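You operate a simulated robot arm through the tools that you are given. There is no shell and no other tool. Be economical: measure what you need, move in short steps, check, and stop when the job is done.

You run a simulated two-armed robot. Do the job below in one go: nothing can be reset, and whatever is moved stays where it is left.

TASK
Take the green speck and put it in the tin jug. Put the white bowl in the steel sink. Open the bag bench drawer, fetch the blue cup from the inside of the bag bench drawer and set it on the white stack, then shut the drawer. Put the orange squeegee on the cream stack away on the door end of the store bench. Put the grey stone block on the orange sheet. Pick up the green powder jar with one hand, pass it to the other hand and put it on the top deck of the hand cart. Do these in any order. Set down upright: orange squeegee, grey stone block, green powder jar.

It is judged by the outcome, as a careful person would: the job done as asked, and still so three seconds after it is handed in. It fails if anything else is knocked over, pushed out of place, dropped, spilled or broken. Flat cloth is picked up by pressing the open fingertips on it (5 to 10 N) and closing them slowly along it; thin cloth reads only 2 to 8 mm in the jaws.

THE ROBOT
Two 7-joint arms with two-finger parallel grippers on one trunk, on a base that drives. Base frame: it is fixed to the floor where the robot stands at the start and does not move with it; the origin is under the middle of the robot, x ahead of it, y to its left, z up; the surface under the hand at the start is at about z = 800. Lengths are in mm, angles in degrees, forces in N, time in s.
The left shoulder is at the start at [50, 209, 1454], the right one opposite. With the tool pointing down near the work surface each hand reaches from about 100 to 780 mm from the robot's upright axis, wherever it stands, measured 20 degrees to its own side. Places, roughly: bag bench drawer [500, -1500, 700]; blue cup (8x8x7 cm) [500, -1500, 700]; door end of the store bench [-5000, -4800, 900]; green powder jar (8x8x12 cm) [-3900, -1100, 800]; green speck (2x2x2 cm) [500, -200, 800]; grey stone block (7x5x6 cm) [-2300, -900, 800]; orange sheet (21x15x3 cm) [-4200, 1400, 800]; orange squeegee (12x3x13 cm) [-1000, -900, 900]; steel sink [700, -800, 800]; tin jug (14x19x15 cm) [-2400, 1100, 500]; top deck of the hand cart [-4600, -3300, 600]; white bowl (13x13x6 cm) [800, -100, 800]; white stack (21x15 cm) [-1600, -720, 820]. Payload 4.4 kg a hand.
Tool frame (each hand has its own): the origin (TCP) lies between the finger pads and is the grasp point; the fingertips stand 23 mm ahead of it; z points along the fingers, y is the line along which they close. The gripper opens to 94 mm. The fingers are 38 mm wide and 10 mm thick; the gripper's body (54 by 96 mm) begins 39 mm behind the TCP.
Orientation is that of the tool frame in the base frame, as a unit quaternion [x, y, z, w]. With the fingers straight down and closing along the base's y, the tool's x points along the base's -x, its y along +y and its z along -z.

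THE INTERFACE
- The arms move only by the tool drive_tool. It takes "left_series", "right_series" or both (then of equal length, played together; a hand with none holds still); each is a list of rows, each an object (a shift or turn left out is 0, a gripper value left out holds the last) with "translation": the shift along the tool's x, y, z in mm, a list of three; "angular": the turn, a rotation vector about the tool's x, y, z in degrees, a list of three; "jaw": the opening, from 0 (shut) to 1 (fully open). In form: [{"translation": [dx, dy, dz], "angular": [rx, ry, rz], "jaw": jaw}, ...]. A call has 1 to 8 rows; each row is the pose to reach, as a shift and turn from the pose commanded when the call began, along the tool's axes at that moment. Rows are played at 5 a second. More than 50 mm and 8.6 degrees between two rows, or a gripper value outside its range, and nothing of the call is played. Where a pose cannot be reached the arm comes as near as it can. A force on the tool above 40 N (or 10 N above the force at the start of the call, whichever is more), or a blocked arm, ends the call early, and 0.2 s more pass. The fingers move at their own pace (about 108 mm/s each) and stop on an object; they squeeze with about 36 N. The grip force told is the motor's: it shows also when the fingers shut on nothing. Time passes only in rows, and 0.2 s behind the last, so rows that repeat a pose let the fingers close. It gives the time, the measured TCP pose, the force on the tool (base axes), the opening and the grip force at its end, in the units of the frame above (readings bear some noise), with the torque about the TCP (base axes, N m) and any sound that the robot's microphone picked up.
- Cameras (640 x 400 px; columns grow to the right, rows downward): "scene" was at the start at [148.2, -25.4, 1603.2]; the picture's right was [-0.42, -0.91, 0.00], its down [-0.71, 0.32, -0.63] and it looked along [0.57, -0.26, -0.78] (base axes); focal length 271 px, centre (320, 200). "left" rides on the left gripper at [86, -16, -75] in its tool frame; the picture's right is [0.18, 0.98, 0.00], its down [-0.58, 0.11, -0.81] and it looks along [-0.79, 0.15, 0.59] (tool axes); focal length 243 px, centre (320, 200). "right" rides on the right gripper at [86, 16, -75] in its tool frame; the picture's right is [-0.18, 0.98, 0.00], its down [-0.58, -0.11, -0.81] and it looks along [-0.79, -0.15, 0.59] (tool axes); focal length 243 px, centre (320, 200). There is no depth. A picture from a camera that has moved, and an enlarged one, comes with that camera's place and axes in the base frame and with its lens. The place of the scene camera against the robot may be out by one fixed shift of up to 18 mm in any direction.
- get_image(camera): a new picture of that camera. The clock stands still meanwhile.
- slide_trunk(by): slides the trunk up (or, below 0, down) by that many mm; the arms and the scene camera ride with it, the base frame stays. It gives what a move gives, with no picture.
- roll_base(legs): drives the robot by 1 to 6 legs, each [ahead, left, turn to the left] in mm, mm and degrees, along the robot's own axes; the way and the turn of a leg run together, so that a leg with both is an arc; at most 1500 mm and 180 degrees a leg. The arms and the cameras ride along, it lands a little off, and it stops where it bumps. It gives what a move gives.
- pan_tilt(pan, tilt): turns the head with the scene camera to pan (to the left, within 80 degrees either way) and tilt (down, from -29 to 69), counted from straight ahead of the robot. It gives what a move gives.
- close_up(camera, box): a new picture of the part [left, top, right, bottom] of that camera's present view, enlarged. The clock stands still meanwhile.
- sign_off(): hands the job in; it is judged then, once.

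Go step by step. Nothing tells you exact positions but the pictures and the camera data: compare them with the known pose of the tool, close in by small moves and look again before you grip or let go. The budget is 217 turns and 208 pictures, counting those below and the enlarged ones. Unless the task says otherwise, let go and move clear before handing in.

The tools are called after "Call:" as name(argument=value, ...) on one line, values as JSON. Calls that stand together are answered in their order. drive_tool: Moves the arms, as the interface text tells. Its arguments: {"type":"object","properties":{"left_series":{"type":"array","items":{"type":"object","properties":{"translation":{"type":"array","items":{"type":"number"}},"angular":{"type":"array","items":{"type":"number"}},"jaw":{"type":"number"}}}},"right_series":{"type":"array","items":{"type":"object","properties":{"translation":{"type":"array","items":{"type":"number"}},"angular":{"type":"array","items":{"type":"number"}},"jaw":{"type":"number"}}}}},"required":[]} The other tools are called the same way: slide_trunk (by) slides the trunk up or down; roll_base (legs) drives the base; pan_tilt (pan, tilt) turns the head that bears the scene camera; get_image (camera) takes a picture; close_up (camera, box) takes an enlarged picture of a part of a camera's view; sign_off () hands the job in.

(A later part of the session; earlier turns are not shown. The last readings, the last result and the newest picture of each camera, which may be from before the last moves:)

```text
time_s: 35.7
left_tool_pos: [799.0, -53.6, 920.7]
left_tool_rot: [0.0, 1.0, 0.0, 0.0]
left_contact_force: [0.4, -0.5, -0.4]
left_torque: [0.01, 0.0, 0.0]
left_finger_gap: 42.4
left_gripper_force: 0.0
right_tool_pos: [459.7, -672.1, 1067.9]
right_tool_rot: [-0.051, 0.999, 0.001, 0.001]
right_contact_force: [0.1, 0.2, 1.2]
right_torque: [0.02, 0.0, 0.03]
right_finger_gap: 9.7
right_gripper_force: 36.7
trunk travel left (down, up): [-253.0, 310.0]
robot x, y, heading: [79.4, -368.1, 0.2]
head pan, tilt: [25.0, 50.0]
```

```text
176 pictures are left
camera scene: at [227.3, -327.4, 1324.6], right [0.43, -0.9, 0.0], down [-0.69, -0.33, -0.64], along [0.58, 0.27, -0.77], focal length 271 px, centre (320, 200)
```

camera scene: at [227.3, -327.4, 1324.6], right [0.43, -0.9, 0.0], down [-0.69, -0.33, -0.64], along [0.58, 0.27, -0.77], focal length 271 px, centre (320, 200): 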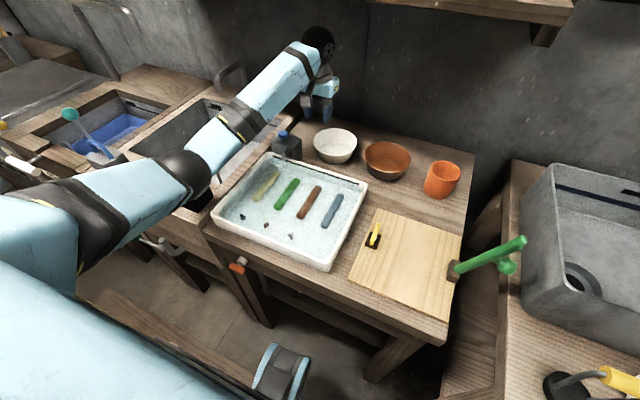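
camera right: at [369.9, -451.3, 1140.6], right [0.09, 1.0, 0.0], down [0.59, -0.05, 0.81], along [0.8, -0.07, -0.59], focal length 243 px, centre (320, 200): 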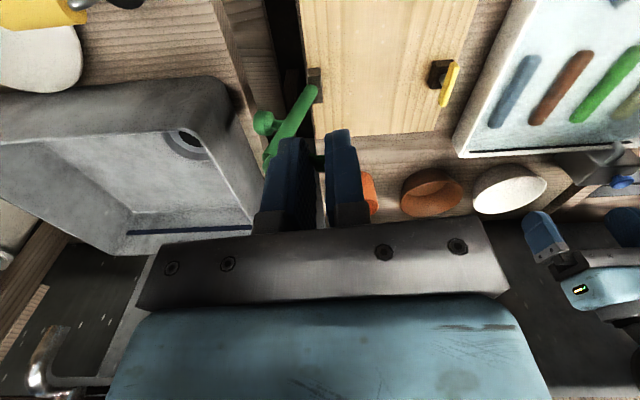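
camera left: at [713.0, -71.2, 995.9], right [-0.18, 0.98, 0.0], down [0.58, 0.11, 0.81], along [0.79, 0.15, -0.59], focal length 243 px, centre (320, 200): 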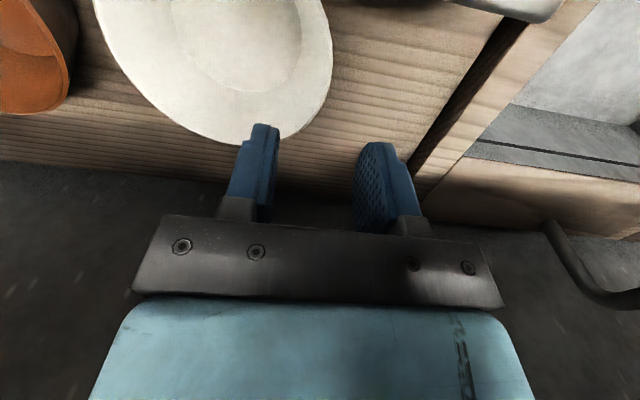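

The forearm now lies well right of the knob. I'll descend onto the rim.

Call:
drive_tool(left_series=[{"translation": [-2, -1, 30]}, {"translation": [-2, -1, 60]}, {"translation": [-2, -1, 84]}])

Call:
get_image(camera="left")

```text
time_s: 36.5
left_tool_pos: [800.4, -55.0, 840.4]
left_tool_rot: [-0.001, 1.0, 0.001, 0.002]
left_contact_force: [-1.0, -1.1, 1.0]
left_torque: [-0.06, 0.02, -0.01]
left_finger_gap: 42.8
left_gripper_force: 0.5
right_tool_pos: [458.0, -674.7, 1066.7]
right_tool_rot: [-0.051, 0.999, 0.002, 0.001]
right_contact_force: [-0.7, 0.1, 0.5]
right_torque: [0.02, 0.01, -0.03]
right_finger_gap: 9.4
right_gripper_force: 35.8
trunk travel left (down, up): [-253.0, 310.0]
robot x, y, heading: [77.9, -366.7, 0.1]
head pan, tilt: [25.0, 50.0]
```

```text
175 pictures are left
camera left: at [713.4, -73.5, 914.1], right [-0.19, 0.98, 0.0], down [0.58, 0.11, 0.81], along [0.79, 0.15, -0.59], focal length 243 px, centre (320, 200)
```

left: 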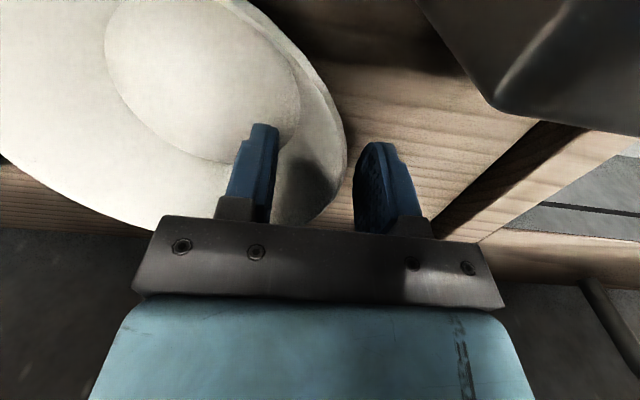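

The rim lies between the fingers with little load. I'll close on it and lift slightly.

Call:
drive_tool(left_series=[{"translation": [0, 0, 0], "jaw": 0}, {"translation": [0, 0, 0], "jaw": 0}, {"translation": [0, 0, 0], "jaw": 0}, {"translation": [0, 0, -20]}, {"translation": [0, 0, -50]}])

Call:
get_image(camera="left")

Call:
get_image(camera="scene")

```text
time_s: 37.7
left_tool_pos: [801.0, -54.2, 884.5]
left_tool_rot: [0.0, 1.0, 0.001, -0.002]
left_contact_force: [0.2, -0.3, -3.0]
left_torque: [0.07, -0.01, 0.01]
left_finger_gap: 3.9
left_gripper_force: 36.8
right_tool_pos: [460.1, -671.6, 1067.6]
right_tool_rot: [-0.052, 0.999, 0.002, 0.0]
right_contact_force: [0.0, -0.4, -0.3]
right_torque: [0.0, 0.0, -0.01]
right_finger_gap: 9.5
right_gripper_force: 36.3
trunk travel left (down, up): [-253.0, 310.0]
robot x, y, heading: [80.0, -366.7, 0.2]
head pan, tilt: [25.0, 50.0]
```

```text
174 pictures are left
camera left: at [714.7, -72.0, 959.2], right [-0.19, 0.98, 0.0], down [0.58, 0.11, 0.8], along [0.79, 0.15, -0.59], focal length 243 px, centre (320, 200)
```

left: 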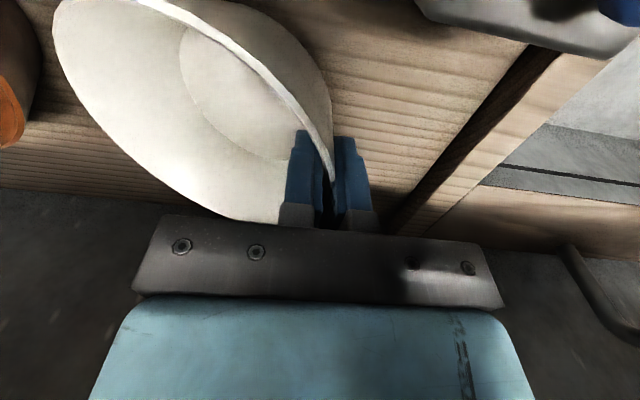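

```text
173 pictures are left
camera scene: at [227.8, -327.1, 1324.2], right [0.43, -0.9, 0.0], down [-0.69, -0.33, -0.64], along [0.58, 0.27, -0.77], focal length 271 px, centre (320, 200)
```

scene: 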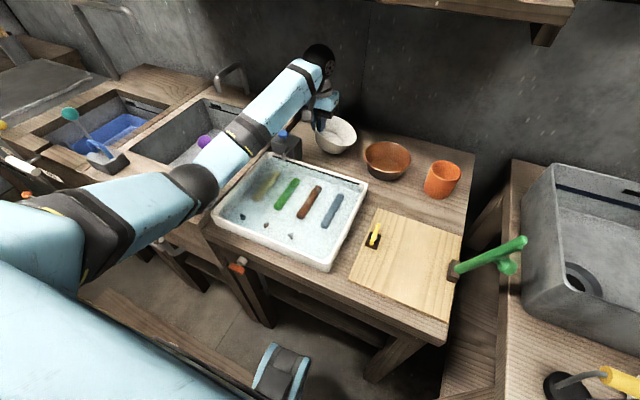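

The bowl is held by its rim. I'll raise it a little, back out from under the shelf, and go around to the steel sink.

Call:
drive_tool(left_series=[{"translation": [0, 0, -30]}, {"translation": [0, 0, -62]}])

Call:
roll_base(legs=[[-250, 0, 0]])

Call:
drive_tool(left_series=[{"translation": [0, 0, -45]}, {"translation": [0, 0, -90]}, {"translation": [0, 0, -130]}])

Call:
roll_base(legs=[[0, -460, 0]])

Call:
pan_tilt(pan=5, tilt=45)

Call:
get_image(camera="scene")

Call:
get_image(camera="left")

```text
time_s: 38.3
left_tool_pos: [801.7, -54.6, 947.5]
left_tool_rot: [0.0, 1.0, 0.0, -0.001]
left_contact_force: [0.4, 1.0, -2.5]
left_torque: [0.1, -0.01, 0.01]
left_finger_gap: 3.6
left_gripper_force: 36.0
right_tool_pos: [460.0, -671.8, 1066.9]
right_tool_rot: [-0.051, 0.999, 0.001, 0.0]
right_contact_force: [-0.2, 0.5, 0.6]
right_torque: [0.03, -0.02, 0.0]
right_finger_gap: 9.5
right_gripper_force: 36.3
trunk travel left (down, up): [-253.0, 310.0]
robot x, y, heading: [75.3, -368.5, 0.2]
head pan, tilt: [25.0, 50.0]
```

```text
time_s: 40.1
left_tool_pos: [556.1, -55.7, 948.9]
left_tool_rot: [-0.002, 1.0, 0.0, 0.0]
left_contact_force: [-0.3, 0.0, -2.4]
left_torque: [0.1, 0.02, 0.04]
left_finger_gap: 3.7
left_gripper_force: 36.6
right_tool_pos: [215.8, -672.2, 1067.3]
right_tool_rot: [-0.052, 0.999, 0.001, 0.001]
right_contact_force: [0.0, 0.1, 0.2]
right_torque: [0.02, 0.02, -0.04]
right_finger_gap: 9.7
right_gripper_force: 36.1
trunk travel left (down, up): [-253.0, 310.0]
robot x, y, heading: [-164.8, -367.0, 0.2]
head pan, tilt: [25.0, 50.0]
```

```text
time_s: 40.9
left_tool_pos: [553.9, -57.1, 1077.6]
left_tool_rot: [-0.002, 1.0, 0.0, -0.002]
left_contact_force: [-0.2, -0.1, -1.0]
left_torque: [0.09, -0.03, 0.01]
left_finger_gap: 3.9
left_gripper_force: 36.1
right_tool_pos: [214.1, -672.8, 1067.3]
right_tool_rot: [-0.052, 0.999, 0.001, 0.001]
right_contact_force: [0.1, 0.3, 0.0]
right_torque: [0.02, -0.02, -0.01]
right_finger_gap: 9.6
right_gripper_force: 36.3
trunk travel left (down, up): [-253.0, 310.0]
robot x, y, heading: [-168.0, -368.9, 0.2]
head pan, tilt: [25.0, 50.0]
```

```text
time_s: 45.4
left_tool_pos: [557.5, -513.9, 1077.7]
left_tool_rot: [0.001, 1.0, 0.0, 0.0]
left_contact_force: [-0.3, 0.6, -1.9]
left_torque: [0.07, 0.01, -0.01]
left_finger_gap: 3.8
left_gripper_force: 35.4
right_tool_pos: [214.5, -1127.2, 1066.4]
right_tool_rot: [-0.051, 0.999, 0.001, 0.0]
right_contact_force: [-0.9, -0.7, -0.9]
right_torque: [-0.02, 0.04, 0.03]
right_finger_gap: 9.6
right_gripper_force: 36.6
trunk travel left (down, up): [-253.0, 310.0]
robot x, y, heading: [-163.9, -820.8, 0.1]
head pan, tilt: [25.0, 50.0]
```

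```text
time_s: 46.2
left_tool_pos: [557.3, -513.3, 1077.9]
left_tool_rot: [0.001, 1.0, 0.001, -0.001]
left_contact_force: [0.4, -0.2, -2.6]
left_torque: [0.09, 0.01, 0.02]
left_finger_gap: 3.6
left_gripper_force: 36.5
right_tool_pos: [216.4, -1128.2, 1067.9]
right_tool_rot: [-0.05, 0.999, 0.0, 0.0]
right_contact_force: [0.5, 0.5, 0.3]
right_torque: [0.01, 0.02, -0.03]
right_finger_gap: 9.5
right_gripper_force: 36.3
trunk travel left (down, up): [-253.0, 310.0]
robot x, y, heading: [-166.0, -819.2, 0.0]
head pan, tilt: [5.0, 45.0]
```

```text
172 pictures are left
camera scene: at [-5.0, -807.5, 1331.4], right [0.09, -1.0, 0.0], down [-0.7, -0.06, -0.71], along [0.7, 0.06, -0.71], focal length 271 px, centre (320, 200)
```

scene: 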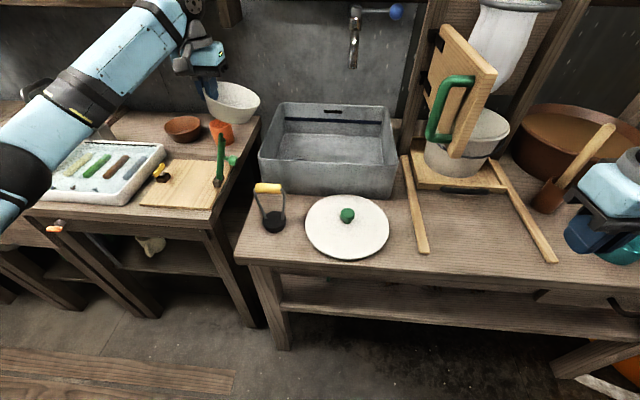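

```text
171 pictures are left
camera left: at [470.6, -530.8, 1152.2], right [-0.18, 0.98, 0.0], down [0.58, 0.11, 0.81], along [0.79, 0.15, -0.59], focal length 243 px, centre (320, 200)
```

left: 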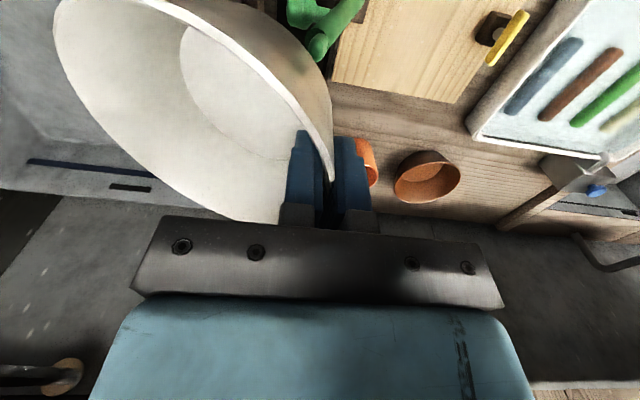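

The sink interior spans about x 570–865, y −960 to −605, with its rim near z 904. I'll drive closer and put the bowl over its middle.

Call:
roll_base(legs=[[100, -150, 0]])

Call:
drive_tool(left_series=[{"translation": [-30, -20, 20]}, {"translation": [-55, -40, 50]}, {"translation": [-55, -45, 95]}, {"translation": [-55, -45, 140]}])

Call:
get_image(camera="scene")

Call:
get_image(camera="left")

```text
time_s: 48.2
left_tool_pos: [658.7, -661.2, 1078.5]
left_tool_rot: [0.001, 1.0, 0.0, -0.001]
left_contact_force: [1.0, -0.8, -2.2]
left_torque: [0.13, 0.0, -0.03]
left_finger_gap: 3.9
left_gripper_force: 35.6
right_tool_pos: [318.3, -1276.2, 1066.7]
right_tool_rot: [-0.052, 0.999, 0.001, 0.0]
right_contact_force: [-0.5, 0.5, 0.0]
right_torque: [-0.04, 0.01, -0.01]
right_finger_gap: 9.5
right_gripper_force: 36.6
trunk travel left (down, up): [-253.0, 310.0]
robot x, y, heading: [-66.6, -972.1, 0.2]
head pan, tilt: [5.0, 45.0]
```

```text
time_s: 49.2
left_tool_pos: [714.4, -705.8, 937.9]
left_tool_rot: [-0.001, 1.0, 0.0, 0.0]
left_contact_force: [0.2, 0.0, -2.8]
left_torque: [0.09, 0.03, 0.02]
left_finger_gap: 3.2
left_gripper_force: 36.6
right_tool_pos: [317.3, -1277.9, 1066.6]
right_tool_rot: [-0.052, 0.999, 0.0, 0.0]
right_contact_force: [0.4, -0.2, -0.4]
right_torque: [0.0, -0.01, -0.01]
right_finger_gap: 9.7
right_gripper_force: 36.1
trunk travel left (down, up): [-253.0, 310.0]
robot x, y, heading: [-63.4, -972.2, 0.0]
head pan, tilt: [5.0, 45.0]
```

```text
170 pictures are left
camera scene: at [96.7, -956.5, 1331.4], right [0.09, -1.0, 0.0], down [-0.7, -0.06, -0.71], along [0.7, 0.06, -0.71], focal length 271 px, centre (320, 200)
```

scene: 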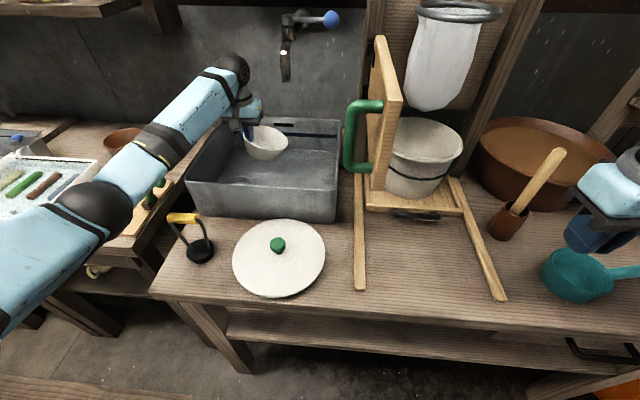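

```text
169 pictures are left
camera left: at [627.2, -722.9, 1011.1], right [-0.18, 0.98, 0.0], down [0.58, 0.11, 0.81], along [0.79, 0.15, -0.59], focal length 243 px, centre (320, 200)
```

left: 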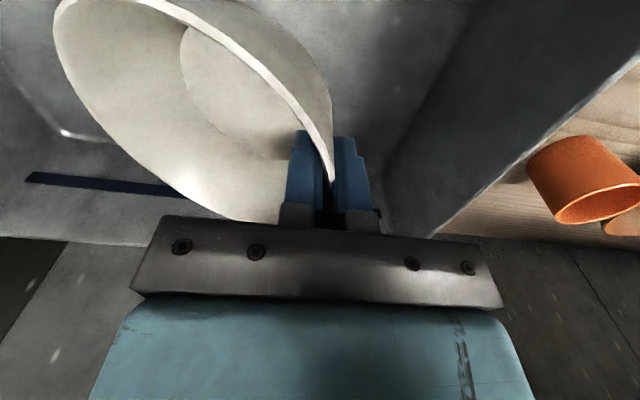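

The bowl hangs over the sink's middle. I'll lower it gently.

Call:
drive_tool(left_series=[{"translation": [0, 0, 30]}, {"translation": [0, 0, 55]}, {"translation": [0, 0, 70]}])

Call:
get_image(camera="left")

Call:
close_up(camera="scene", box=[80, 50, 360, 240])

```text
time_s: 50.0
left_tool_pos: [711.0, -706.9, 873.6]
left_tool_rot: [0.0, 1.0, -0.001, 0.004]
left_contact_force: [-1.9, 6.5, 25.3]
left_torque: [-1.45, -0.24, -0.03]
left_finger_gap: 4.2
left_gripper_force: 36.0
right_tool_pos: [313.5, -1276.8, 1068.3]
right_tool_rot: [-0.052, 0.999, 0.0, 0.003]
right_contact_force: [0.0, 0.3, -0.2]
right_torque: [0.01, -0.01, -0.02]
right_finger_gap: 9.5
right_gripper_force: 35.8
trunk travel left (down, up): [-253.0, 310.0]
robot x, y, heading: [-65.4, -965.2, 0.2]
head pan, tilt: [5.0, 45.0]
```

```text
168 pictures are left
camera left: at [624.9, -724.3, 947.5], right [-0.18, 0.98, 0.0], down [0.57, 0.11, 0.81], along [0.8, 0.15, -0.58], focal length 243 px, centre (320, 200)
```

left: 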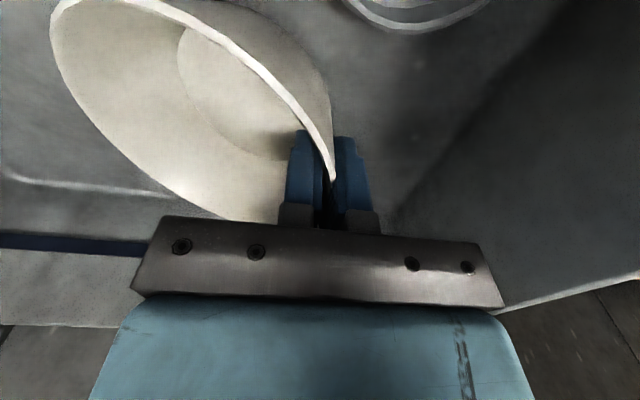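

```text
2.11 times, centred on (220, 145) of scene
camera zoom: at [91.9, -956.9, 1332.7], right [0.09, -1.0, 0.0], down [-0.7, -0.06, -0.71], along [0.71, 0.06, -0.7], focal length 570 px, centre (530, 316)
```

zoom: 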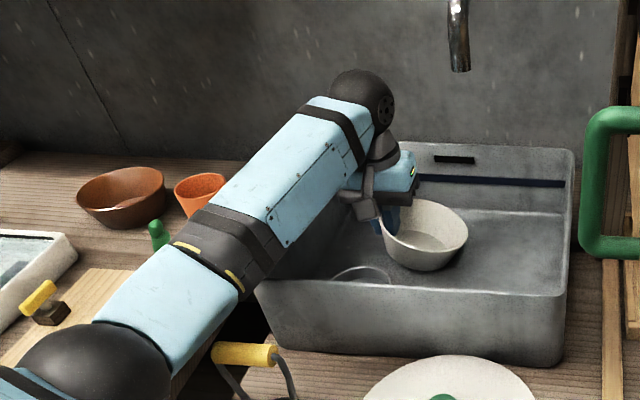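

The bowl's low side touches the floor. I'll tip the hand to level it, then release.

Call:
drive_tool(left_series=[{"translation": [0, 0, -3], "angular": [6, 0, 0]}, {"translation": [0, 0, 0], "angular": [12, 0, 0]}, {"translation": [0, 0, 3], "angular": [16, 0, 0]}])

Call:
get_image(camera="left")

```text
time_s: 50.8
left_tool_pos: [710.2, -707.8, 879.9]
left_tool_rot: [0.0, 0.99, -0.138, 0.009]
left_contact_force: [-0.1, -0.3, -1.7]
left_torque: [0.1, 0.02, 0.0]
left_finger_gap: 3.8
left_gripper_force: 35.8
right_tool_pos: [310.7, -1278.2, 1069.5]
right_tool_rot: [-0.052, 0.999, 0.003, 0.005]
right_contact_force: [-0.9, -0.3, -0.4]
right_torque: [0.0, 0.0, 0.03]
right_finger_gap: 9.5
right_gripper_force: 35.6
trunk travel left (down, up): [-253.0, 310.0]
robot x, y, heading: [-64.2, -970.8, 0.1]
head pan, tilt: [5.0, 45.0]
```

```text
166 pictures are left
camera left: at [623.1, -703.4, 954.5], right [-0.18, 0.94, -0.27], down [0.57, 0.33, 0.76], along [0.8, -0.02, -0.6], focal length 243 px, centre (320, 200)
```

left: 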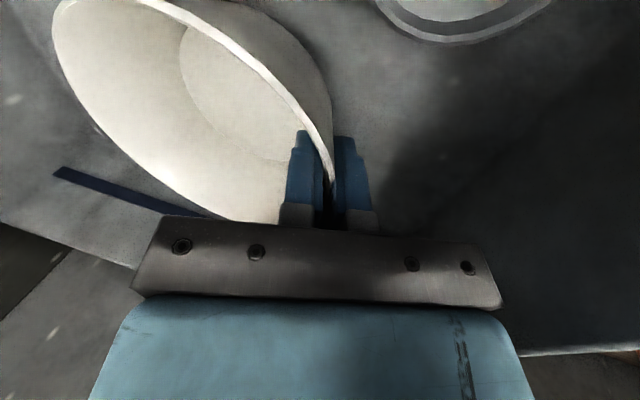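

Call:
drive_tool(left_series=[{"translation": [0, 2.7, 9.6]}, {"translation": [0, 4, 14.4]}, {"translation": [0, 5.4, 19]}])

Call:
close_up(camera="scene", box=[80, 50, 360, 240])

```text
time_s: 51.6
left_tool_pos: [711.1, -706.0, 866.3]
left_tool_rot: [0.0, 0.99, -0.137, 0.014]
left_contact_force: [0.7, -0.3, -3.0]
left_torque: [0.11, -0.01, 0.0]
left_finger_gap: 3.7
left_gripper_force: 36.0
right_tool_pos: [308.3, -1279.1, 1070.7]
right_tool_rot: [-0.052, 0.999, 0.002, 0.006]
right_contact_force: [0.1, -0.5, -1.2]
right_torque: [0.03, -0.01, 0.01]
right_finger_gap: 9.7
right_gripper_force: 35.8
trunk travel left (down, up): [-253.0, 310.0]
robot x, y, heading: [-62.8, -971.1, 0.1]
head pan, tilt: [5.0, 45.0]
```

```text
2.11 times, centred on (220, 145) of scene
camera zoom: at [83.7, -959.9, 1333.8], right [0.09, -1.0, 0.0], down [-0.7, -0.06, -0.72], along [0.71, 0.07, -0.7], focal length 570 px, centre (530, 316)
```

zoom: 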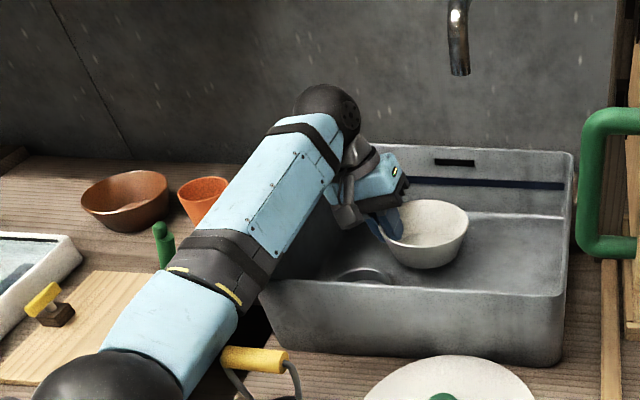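

The robot leans back slightly as I lower, so the left forearm must be resting on the sink rim. I'll lift, raise the trunk so the elbow rides higher, and lower again.

Call:
drive_tool(left_series=[{"translation": [0, -8, -29]}])

Call:
slide_trunk(by=120)

Call:
drive_tool(left_series=[{"translation": [0, 11, 38]}, {"translation": [0, 22, 77]}, {"translation": [0, 32, 110]}, {"translation": [0, 36, 125]}])

Call:
get_image(camera="scene")

```text
time_s: 52.0
left_tool_pos: [709.1, -709.0, 878.9]
left_tool_rot: [0.001, 0.99, -0.137, 0.003]
left_contact_force: [-0.1, 0.1, -1.8]
left_torque: [0.14, 0.0, 0.01]
left_finger_gap: 3.8
left_gripper_force: 36.3
right_tool_pos: [311.7, -1278.7, 1067.6]
right_tool_rot: [-0.05, 0.999, 0.002, 0.003]
right_contact_force: [-0.3, -0.1, -0.9]
right_torque: [-0.02, 0.0, -0.02]
right_finger_gap: 10.0
right_gripper_force: 36.0
trunk travel left (down, up): [-253.0, 310.0]
robot x, y, heading: [-67.6, -969.2, 0.1]
head pan, tilt: [5.0, 45.0]
```

```text
time_s: 53.5
left_tool_pos: [711.5, -706.7, 995.2]
left_tool_rot: [0.0, 0.99, -0.139, -0.001]
left_contact_force: [0.0, 0.3, -1.6]
left_torque: [0.11, -0.01, 0.0]
left_finger_gap: 3.7
left_gripper_force: 35.7
right_tool_pos: [316.2, -1275.5, 1186.8]
right_tool_rot: [-0.051, 0.999, 0.0, 0.0]
right_contact_force: [0.2, 0.8, 0.3]
right_torque: [0.0, -0.02, 0.02]
right_finger_gap: 9.5
right_gripper_force: 35.5
trunk travel left (down, up): [-373.0, 190.0]
robot x, y, heading: [-65.5, -971.9, 0.1]
head pan, tilt: [5.0, 45.0]
```

```text
time_s: 54.5
left_tool_pos: [714.2, -705.8, 866.8]
left_tool_rot: [0.0, 0.99, -0.139, -0.001]
left_contact_force: [0.3, -0.1, -1.7]
left_torque: [0.13, 0.01, 0.01]
left_finger_gap: 3.6
left_gripper_force: 36.1
right_tool_pos: [316.1, -1276.6, 1187.0]
right_tool_rot: [-0.051, 0.999, 0.001, 0.0]
right_contact_force: [-0.3, 0.7, -0.2]
right_torque: [0.0, -0.01, 0.01]
right_finger_gap: 9.6
right_gripper_force: 36.4
trunk travel left (down, up): [-373.0, 190.0]
robot x, y, heading: [-67.8, -973.5, 0.1]
head pan, tilt: [5.0, 45.0]
```

```text
164 pictures are left
camera scene: at [96.1, -956.6, 1451.4], right [0.09, -1.0, 0.0], down [-0.7, -0.06, -0.71], along [0.7, 0.06, -0.71], focal length 271 px, centre (320, 200)
```

scene: 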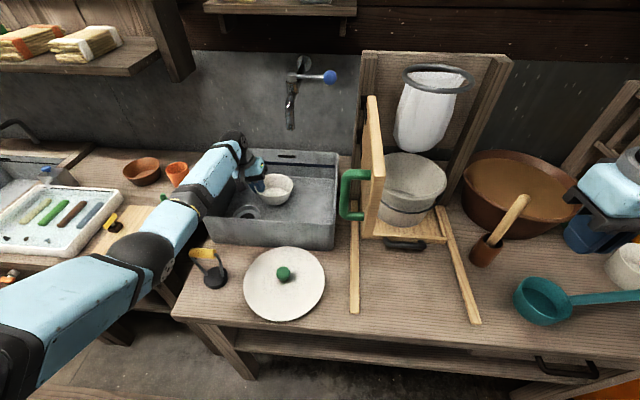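

No strain now. I'll lower the last bit to contact.

Call:
drive_tool(left_series=[{"translation": [0, 1.4, 5]}, {"translation": [0, 2.8, 10]}, {"translation": [0, 3.6, 13]}])

Call:
close_up(camera="scene", box=[180, 120, 350, 250])

```text
time_s: 55.3
left_tool_pos: [713.7, -706.6, 853.5]
left_tool_rot: [0.001, 0.99, -0.139, 0.001]
left_contact_force: [-0.3, 1.9, 6.2]
left_torque: [-0.4, -0.29, 0.04]
left_finger_gap: 3.7
left_gripper_force: 35.5
right_tool_pos: [315.1, -1275.7, 1187.1]
right_tool_rot: [-0.051, 0.999, 0.001, 0.001]
right_contact_force: [-0.2, 0.1, 0.0]
right_torque: [0.02, 0.02, 0.02]
right_finger_gap: 9.6
right_gripper_force: 36.0
trunk travel left (down, up): [-373.0, 190.0]
robot x, y, heading: [-66.0, -973.1, -0.1]
head pan, tilt: [5.0, 45.0]
```

```text
3.08 times, centred on (265, 185) of scene
camera zoom: at [94.6, -956.7, 1451.8], right [0.09, -1.0, 0.0], down [-0.7, -0.06, -0.71], along [0.7, 0.06, -0.71], focal length 833 px, centre (489, 246)
```

zoom: 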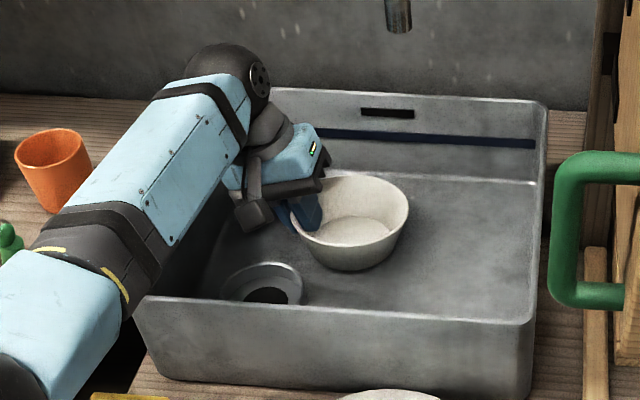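

Contact made and the bowl is nearly level. I'll release and lift clear.

Call:
drive_tool(left_series=[{"translation": [0, 0, 0], "jaw": 0.12}, {"translation": [0, 0, 0], "jaw": 0.25}, {"translation": [0, 0, 0], "jaw": 0.3}, {"translation": [0, 0, -30], "jaw": 0.3}, {"translation": [0, 0, -70], "jaw": 0.3}, {"translation": [0, 0, -110], "jaw": 0.3}, {"translation": [0, 0, -150], "jaw": 0.3}])

Call:
get_image(camera="scene")

```text
time_s: 56.9
left_tool_pos: [713.3, -663.5, 997.5]
left_tool_rot: [-0.001, 0.99, -0.139, 0.0]
left_contact_force: [0.2, 0.0, 1.5]
left_torque: [0.0, -0.01, 0.0]
left_finger_gap: 28.3
left_gripper_force: 0.0
right_tool_pos: [315.8, -1275.6, 1187.3]
right_tool_rot: [-0.052, 0.999, 0.001, 0.001]
right_contact_force: [-0.1, -1.0, 1.2]
right_torque: [-0.03, -0.04, -0.01]
right_finger_gap: 9.5
right_gripper_force: 35.8
trunk travel left (down, up): [-373.0, 190.0]
robot x, y, heading: [-64.7, -971.4, -0.3]
head pan, tilt: [5.0, 45.0]
```

```text
162 pictures are left
camera scene: at [94.9, -956.7, 1451.5], right [0.09, -1.0, 0.0], down [-0.7, -0.06, -0.71], along [0.7, 0.06, -0.71], focal length 271 px, centre (320, 200)
```

scene: 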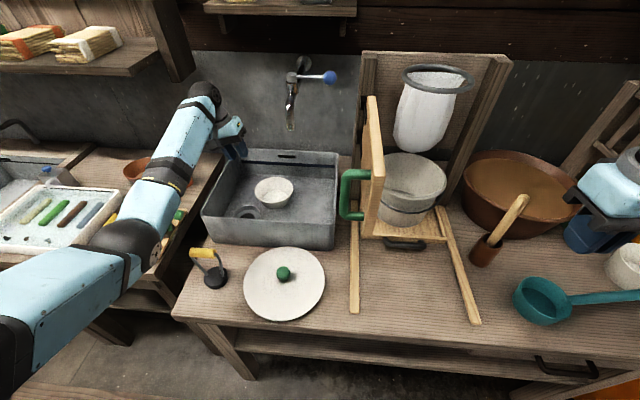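

The bowl is in the sink. Next is the bag bench drawer, whose black handle is at about [312, -1522, 720]. I'll tuck the left hand back and drive over there.

Call:
drive_tool(left_series=[{"translation": [0, -8, -35], "angular": [-8, 0, 0]}, {"translation": [0, -16, -70], "angular": [-16, 0, 0]}, {"translation": [40, -24, -90], "angular": [-16, 0, 0]}, {"translation": [90, -24, -90], "angular": [-16, 0, 0]}, {"translation": [140, -24, -90], "angular": [-16, 0, 0]}, {"translation": [190, -24, -90], "angular": [-16, 0, 0]}])

Call:
roll_base(legs=[[-350, 0, 0], [0, -680, 0]])

Call:
pan_tilt(pan=0, tilt=50)

Call:
get_image(camera="scene")

```text
time_s: 58.3
left_tool_pos: [520.0, -661.6, 1090.7]
left_tool_rot: [0.001, 1.0, 0.0, 0.0]
left_contact_force: [-0.2, 0.0, 1.1]
left_torque: [-0.01, -0.04, -0.02]
left_finger_gap: 28.4
left_gripper_force: 0.1
right_tool_pos: [314.3, -1276.2, 1189.8]
right_tool_rot: [-0.052, 0.999, 0.0, 0.001]
right_contact_force: [-0.9, -0.7, -0.4]
right_torque: [0.01, -0.03, 0.01]
right_finger_gap: 9.5
right_gripper_force: 35.8
trunk travel left (down, up): [-373.0, 190.0]
robot x, y, heading: [-66.6, -970.2, 0.0]
head pan, tilt: [5.0, 45.0]
```

```text
time_s: 66.6
left_tool_pos: [171.7, -1345.0, 1090.9]
left_tool_rot: [0.001, 1.0, 0.0, 0.001]
left_contact_force: [0.8, -0.3, -0.3]
left_torque: [0.02, 0.01, 0.02]
left_finger_gap: 28.1
left_gripper_force: 0.1
right_tool_pos: [-34.8, -1958.9, 1186.1]
right_tool_rot: [-0.05, 0.999, 0.001, 0.0]
right_contact_force: [0.1, 0.3, -0.1]
right_torque: [-0.01, 0.03, -0.01]
right_finger_gap: 9.5
right_gripper_force: 36.0
trunk travel left (down, up): [-373.0, 190.0]
robot x, y, heading: [-418.4, -1653.1, 0.0]
head pan, tilt: [5.0, 45.0]
```

```text
time_s: 67.3
left_tool_pos: [172.1, -1346.0, 1089.8]
left_tool_rot: [0.0, 1.0, -0.001, 0.0]
left_contact_force: [-0.3, 0.4, -0.5]
left_torque: [0.04, 0.01, 0.01]
left_finger_gap: 28.2
left_gripper_force: 0.0
right_tool_pos: [-34.8, -1957.4, 1186.5]
right_tool_rot: [-0.051, 0.999, 0.001, 0.001]
right_contact_force: [0.1, -0.2, -0.7]
right_torque: [-0.01, 0.03, -0.01]
right_finger_gap: 9.7
right_gripper_force: 35.9
trunk travel left (down, up): [-373.0, 190.0]
robot x, y, heading: [-414.0, -1648.6, 0.3]
head pan, tilt: [0.0, 50.0]
```

```text
161 pictures are left
camera scene: at [-258.9, -1645.4, 1444.6], right [0.0, -1.0, 0.0], down [-0.77, 0.0, -0.64], along [0.64, 0.0, -0.77], focal length 271 px, centre (320, 200)
```

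scene: 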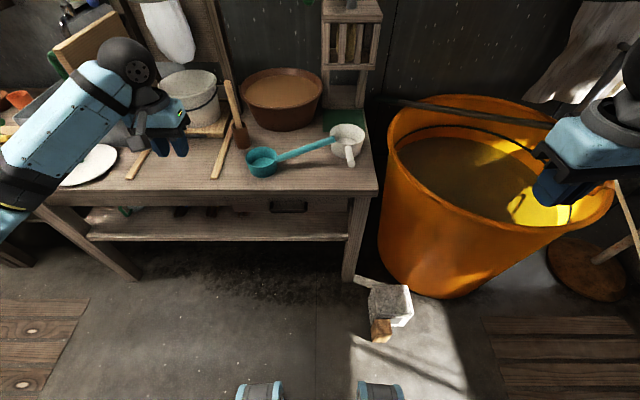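

I see the drawer handle under the bench top. Zooming in.

Call:
close_up(camera="scene", box=[200, 170, 380, 270])

```text
3.56 times, centred on (290, 220) of scene
camera zoom: at [-258.9, -1645.4, 1444.6], right [0.0, -1.0, 0.0], down [-0.77, 0.0, -0.64], along [0.64, 0.0, -0.77], focal length 962 px, centre (427, 129)
```

zoom: 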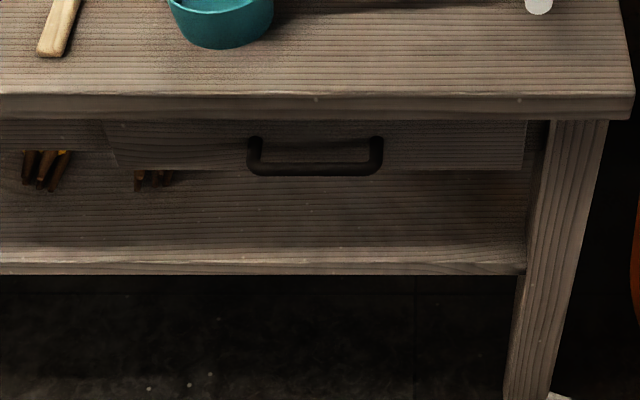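

The handle bar is at about [309, -1536, 700]. Bench overhang means I'll grip it with the left hand pointing forward and the fingers above and below. First I'll pitch the hand forward.

Call:
drive_tool(left_series=[{"angular": [0, -8.5, 0]}, {"angular": [0, -17, 0]}, {"angular": [0, -25.5, 0]}, {"angular": [0, -34, 0]}, {"angular": [0, -42.5, 0]}, {"angular": [0, -51, 0]}, {"angular": [0, -59.5, 0]}, {"angular": [0, -68, 0]}])

Call:
drive_tool(left_series=[{"angular": [0, -8.5, 0]}, {"angular": [0, -17, 0]}, {"angular": [0, -22, 0]}])

Call:
get_image(camera="scene")

```text
time_s: 69.1
left_tool_pos: [170.9, -1345.8, 1090.1]
left_tool_rot: [0.001, 0.829, -0.001, 0.559]
left_contact_force: [-0.2, -0.2, 0.1]
left_torque: [-0.02, 0.03, -0.01]
left_finger_gap: 28.2
left_gripper_force: 0.1
right_tool_pos: [-36.0, -1958.2, 1187.9]
right_tool_rot: [-0.051, 0.999, 0.001, 0.001]
right_contact_force: [-0.2, -0.7, 0.0]
right_torque: [0.05, 0.04, 0.06]
right_finger_gap: 9.6
right_gripper_force: 36.5
trunk travel left (down, up): [-373.0, 190.0]
robot x, y, heading: [-414.1, -1652.2, 0.1]
head pan, tilt: [0.0, 50.0]
```

```text
time_s: 69.9
left_tool_pos: [171.4, -1344.5, 1088.6]
left_tool_rot: [0.0, 0.707, 0.0, 0.707]
left_contact_force: [0.0, 0.6, 0.1]
left_torque: [0.01, 0.02, 0.01]
left_finger_gap: 28.1
left_gripper_force: 0.1
right_tool_pos: [-33.9, -1958.0, 1187.6]
right_tool_rot: [-0.051, 0.999, 0.002, 0.002]
right_contact_force: [-0.1, 0.0, -0.4]
right_torque: [-0.02, 0.02, -0.02]
right_finger_gap: 9.9
right_gripper_force: 36.2
trunk travel left (down, up): [-373.0, 190.0]
robot x, y, heading: [-413.6, -1651.6, 0.1]
head pan, tilt: [0.0, 50.0]
```

```text
159 pictures are left
camera scene: at [-259.0, -1645.6, 1444.6], right [0.0, -1.0, 0.0], down [-0.77, 0.0, -0.64], along [0.64, 0.0, -0.77], focal length 271 px, centre (320, 200)
```

scene: 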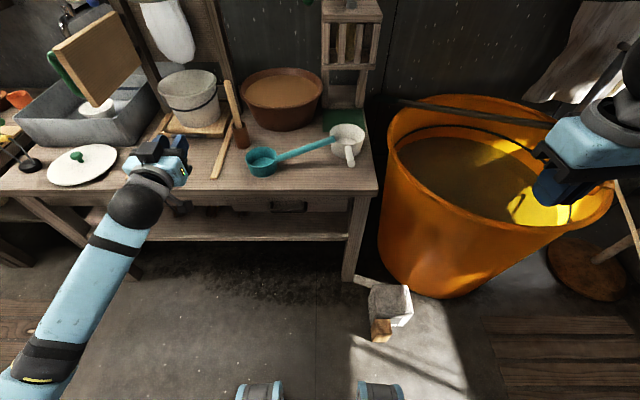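

Pitched successfully. Now I'll roll 90° so the fingers close vertically.

Call:
drive_tool(left_series=[{"angular": [0, 0, 8.5]}, {"angular": [0, 0, 17]}, {"angular": [0, 0, 25.5]}, {"angular": [0, 0, 34]}, {"angular": [0, 0, 42.5]}, {"angular": [0, 0, 51]}, {"angular": [0, 0, 59.5]}, {"angular": [0, 0, 68]}])

Call:
drive_tool(left_series=[{"angular": [0, 0, 8.5]}, {"angular": [0, 0, 17]}, {"angular": [0, 0, 22]}])

```text
time_s: 71.7
left_tool_pos: [171.4, -1344.1, 1091.5]
left_tool_rot: [0.396, 0.586, 0.396, 0.586]
left_contact_force: [0.6, 0.5, -0.2]
left_torque: [-0.01, 0.03, 0.0]
left_finger_gap: 28.3
left_gripper_force: 0.1
right_tool_pos: [-33.8, -1958.4, 1186.8]
right_tool_rot: [-0.05, 0.999, 0.002, 0.001]
right_contact_force: [0.2, 0.1, 0.5]
right_torque: [-0.01, 0.01, 0.01]
right_finger_gap: 9.7
right_gripper_force: 36.0
trunk travel left (down, up): [-373.0, 190.0]
robot x, y, heading: [-417.3, -1656.9, 0.1]
head pan, tilt: [0.0, 50.0]
```

```text
time_s: 72.5
left_tool_pos: [170.9, -1343.9, 1090.0]
left_tool_rot: [0.502, 0.499, 0.5, 0.499]
left_contact_force: [-0.8, 0.1, -0.5]
left_torque: [0.03, -0.05, 0.0]
left_finger_gap: 28.2
left_gripper_force: 0.1
right_tool_pos: [-34.7, -1958.9, 1186.7]
right_tool_rot: [-0.05, 0.999, 0.0, 0.001]
right_contact_force: [-0.3, 0.2, 0.0]
right_torque: [-0.04, 0.03, 0.0]
right_finger_gap: 9.5
right_gripper_force: 35.8
trunk travel left (down, up): [-373.0, 190.0]
robot x, y, heading: [-410.9, -1652.9, 0.1]
head pan, tilt: [0.0, 50.0]
```

Now I'll bring the hand down in front of the handle.

Call:
drive_tool(left_series=[{"translation": [-24, -43, 0]}, {"translation": [-48, -86, 0]}, {"translation": [-72, -129, 0]}, {"translation": [-96, -172, 0]}, {"translation": [-120, -215, 0]}, {"translation": [-144, -258, 0]}, {"translation": [-168, -301, 0]}, {"translation": [-190, -345, 0], "jaw": 0.6}])

Call:
get_image(camera="scene")

Call:
get_image(camera="left")

```text
time_s: 74.3
left_tool_pos: [172.4, -1535.3, 740.7]
left_tool_rot: [0.501, 0.501, 0.498, 0.501]
left_contact_force: [0.5, -0.2, -1.1]
left_torque: [0.03, -0.02, -0.02]
left_finger_gap: 56.4
left_gripper_force: 0.0
right_tool_pos: [-33.7, -1959.1, 1186.9]
right_tool_rot: [-0.051, 0.999, 0.001, -0.001]
right_contact_force: [0.2, 0.4, 0.7]
right_torque: [0.01, 0.0, -0.02]
right_finger_gap: 9.5
right_gripper_force: 36.0
trunk travel left (down, up): [-373.0, 190.0]
robot x, y, heading: [-413.0, -1653.8, 0.0]
head pan, tilt: [0.0, 50.0]
```

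```text
158 pictures are left
camera scene: at [-258.1, -1646.2, 1444.2], right [0.0, -1.0, 0.0], down [-0.77, 0.0, -0.64], along [0.64, 0.0, -0.77], focal length 271 px, centre (320, 200)
```

scene: 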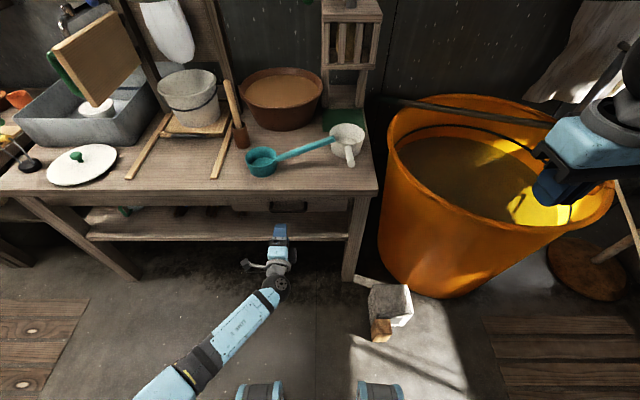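

```text
157 pictures are left
camera left: at [98.9, -1450.1, 725.5], right [0.0, 0.18, 0.98], down [-0.81, -0.58, 0.11], along [0.59, -0.79, 0.15], focal length 243 px, centre (320, 200)
```

left: 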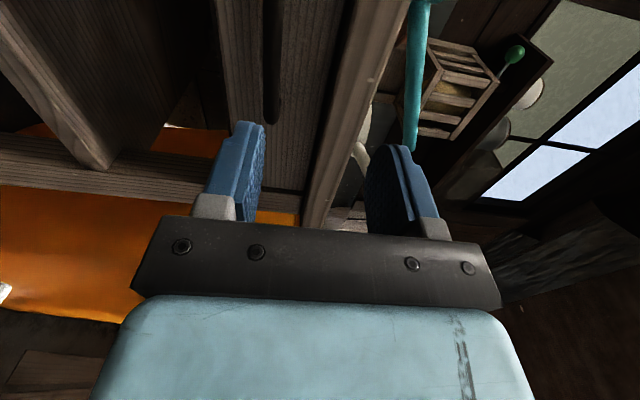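

The handle bar shows clearly at z≈704. I'll lower 36 mm and advance so the fingers straddle it.

Call:
drive_tool(left_series=[{"translation": [0, -36, 10]}, {"translation": [0, -36, 55]}, {"translation": [0, -36, 90]}])

Call:
get_image(camera="left")

```text
time_s: 75.1
left_tool_pos: [264.3, -1533.5, 705.4]
left_tool_rot: [0.501, 0.501, 0.499, 0.499]
left_contact_force: [0.5, -0.2, -0.9]
left_torque: [0.0, 0.01, 0.04]
left_finger_gap: 56.5
left_gripper_force: 0.1
right_tool_pos: [-33.9, -1958.7, 1186.8]
right_tool_rot: [-0.051, 0.999, 0.0, 0.0]
right_contact_force: [-0.3, -0.1, -0.2]
right_torque: [0.03, 0.01, -0.02]
right_finger_gap: 9.4
right_gripper_force: 35.9
trunk travel left (down, up): [-373.0, 190.0]
robot x, y, heading: [-415.2, -1651.0, -0.1]
head pan, tilt: [0.0, 50.0]
```

```text
156 pictures are left
camera left: at [188.9, -1448.1, 690.7], right [0.0, 0.18, 0.98], down [-0.81, -0.58, 0.11], along [0.59, -0.79, 0.15], focal length 243 px, centre (320, 200)
```

left: 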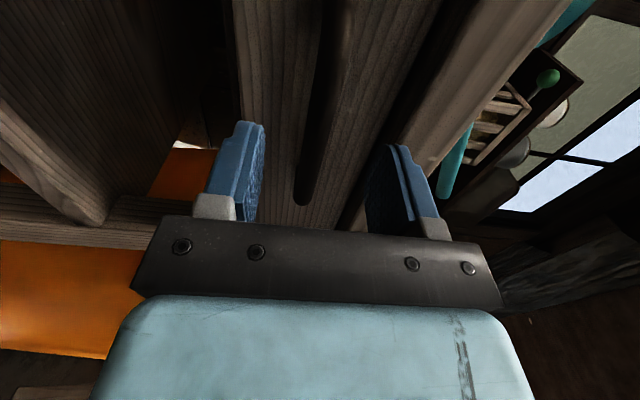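

Call:
drive_tool(left_series=[{"translation": [0, 0, 15]}, {"translation": [0, 0, 32]}])

Call:
get_image(camera="left")

```text
time_s: 75.7
left_tool_pos: [295.6, -1533.7, 708.1]
left_tool_rot: [0.501, 0.5, 0.499, 0.5]
left_contact_force: [0.4, 0.3, -0.9]
left_torque: [0.02, 0.01, -0.01]
left_finger_gap: 56.5
left_gripper_force: 0.0
right_tool_pos: [-34.9, -1959.3, 1187.0]
right_tool_rot: [-0.051, 0.999, 0.0, 0.0]
right_contact_force: [0.2, -1.5, 0.3]
right_torque: [0.0, 0.0, -0.02]
right_finger_gap: 9.5
right_gripper_force: 35.3
trunk travel left (down, up): [-373.0, 190.0]
robot x, y, heading: [-414.9, -1651.5, 0.1]
head pan, tilt: [0.0, 50.0]
```

```text
155 pictures are left
camera left: at [220.9, -1449.1, 691.9], right [0.0, 0.18, 0.98], down [-0.81, -0.58, 0.11], along [0.59, -0.79, 0.15], focal length 243 px, centre (320, 200)
```

left: 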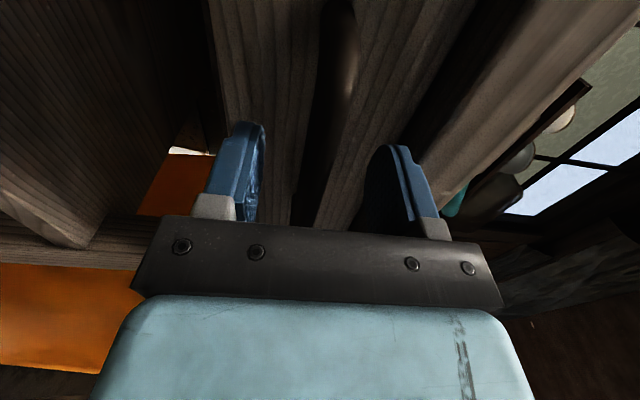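

The bar lies between the fingers. I'll close and pull 40 mm with the arm.

Call:
drive_tool(left_series=[{"translation": [0, 0, 3], "jaw": 0}, {"translation": [0, 0, 3], "jaw": 0}, {"translation": [0, 0, 3], "jaw": 0}, {"translation": [0, 0, -20]}, {"translation": [0, 0, -40]}])

Call:
get_image(camera="scene")

```text
time_s: 76.9
left_tool_pos: [253.4, -1533.7, 705.1]
left_tool_rot: [0.5, 0.502, 0.5, 0.498]
left_contact_force: [-0.7, 9.1, -18.7]
left_torque: [0.01, 0.12, -1.09]
left_finger_gap: 13.7
left_gripper_force: 45.1
right_tool_pos: [-32.9, -1957.0, 1186.6]
right_tool_rot: [-0.051, 0.999, 0.001, 0.0]
right_contact_force: [-0.5, 0.4, 0.8]
right_torque: [0.02, -0.03, 0.0]
right_finger_gap: 9.3
right_gripper_force: 36.0
trunk travel left (down, up): [-373.0, 190.0]
robot x, y, heading: [-417.0, -1651.3, 0.1]
head pan, tilt: [0.0, 50.0]
```

```text
154 pictures are left
camera scene: at [-256.5, -1644.0, 1444.1], right [0.0, -1.0, 0.0], down [-0.77, 0.0, -0.64], along [0.64, 0.0, -0.77], focal length 271 px, centre (320, 200)
```

scene: 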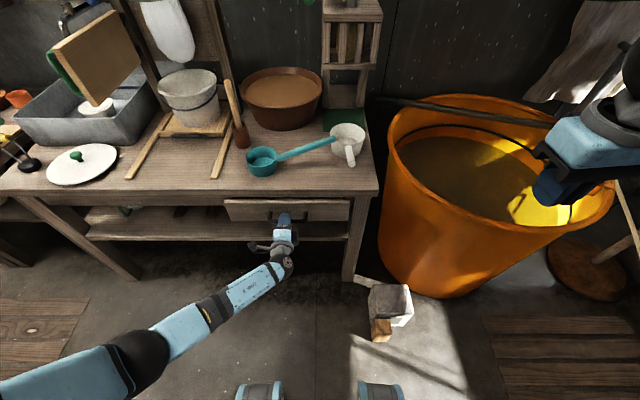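

The drawer is coming open. Pulling further.

Call:
drive_tool(left_series=[{"translation": [0, 0, -35]}, {"translation": [0, 0, -70]}, {"translation": [0, 0, -105]}, {"translation": [0, 0, -140]}, {"translation": [0, 0, -175]}, {"translation": [0, 0, -205]}])

Call:
get_image(camera="scene")

```text
time_s: 78.1
left_tool_pos: [78.1, -1534.2, 706.5]
left_tool_rot: [0.505, 0.502, 0.496, 0.497]
left_contact_force: [-0.6, -5.2, -22.7]
left_torque: [-1.05, 0.22, -0.18]
left_finger_gap: 13.7
left_gripper_force: 45.3
right_tool_pos: [-34.1, -1959.4, 1186.7]
right_tool_rot: [-0.05, 0.999, 0.002, 0.0]
right_contact_force: [-0.1, 0.4, 0.4]
right_torque: [0.02, -0.02, 0.01]
right_finger_gap: 9.6
right_gripper_force: 35.7
trunk travel left (down, up): [-373.0, 190.0]
robot x, y, heading: [-410.7, -1650.6, 0.0]
head pan, tilt: [0.0, 50.0]
stopped in row 6 (left hand): the force on the tool passed its limit at 86 N (the readings are from after the stop); the commanded pose is now the measured one
```

```text
153 pictures are left
camera scene: at [-258.3, -1646.0, 1444.7], right [0.0, -1.0, 0.0], down [-0.77, 0.0, -0.64], along [0.64, 0.0, -0.77], focal length 271 px, centre (320, 200)
```

scene: 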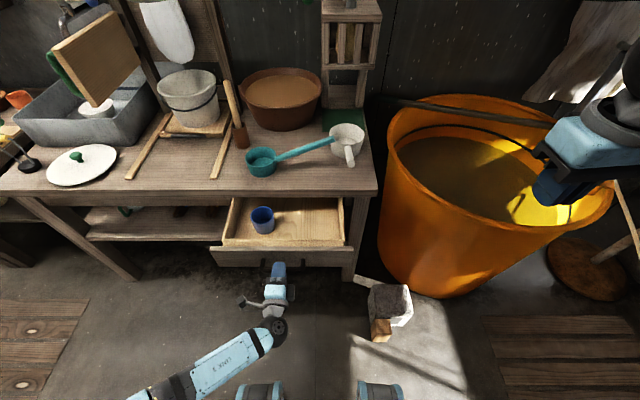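

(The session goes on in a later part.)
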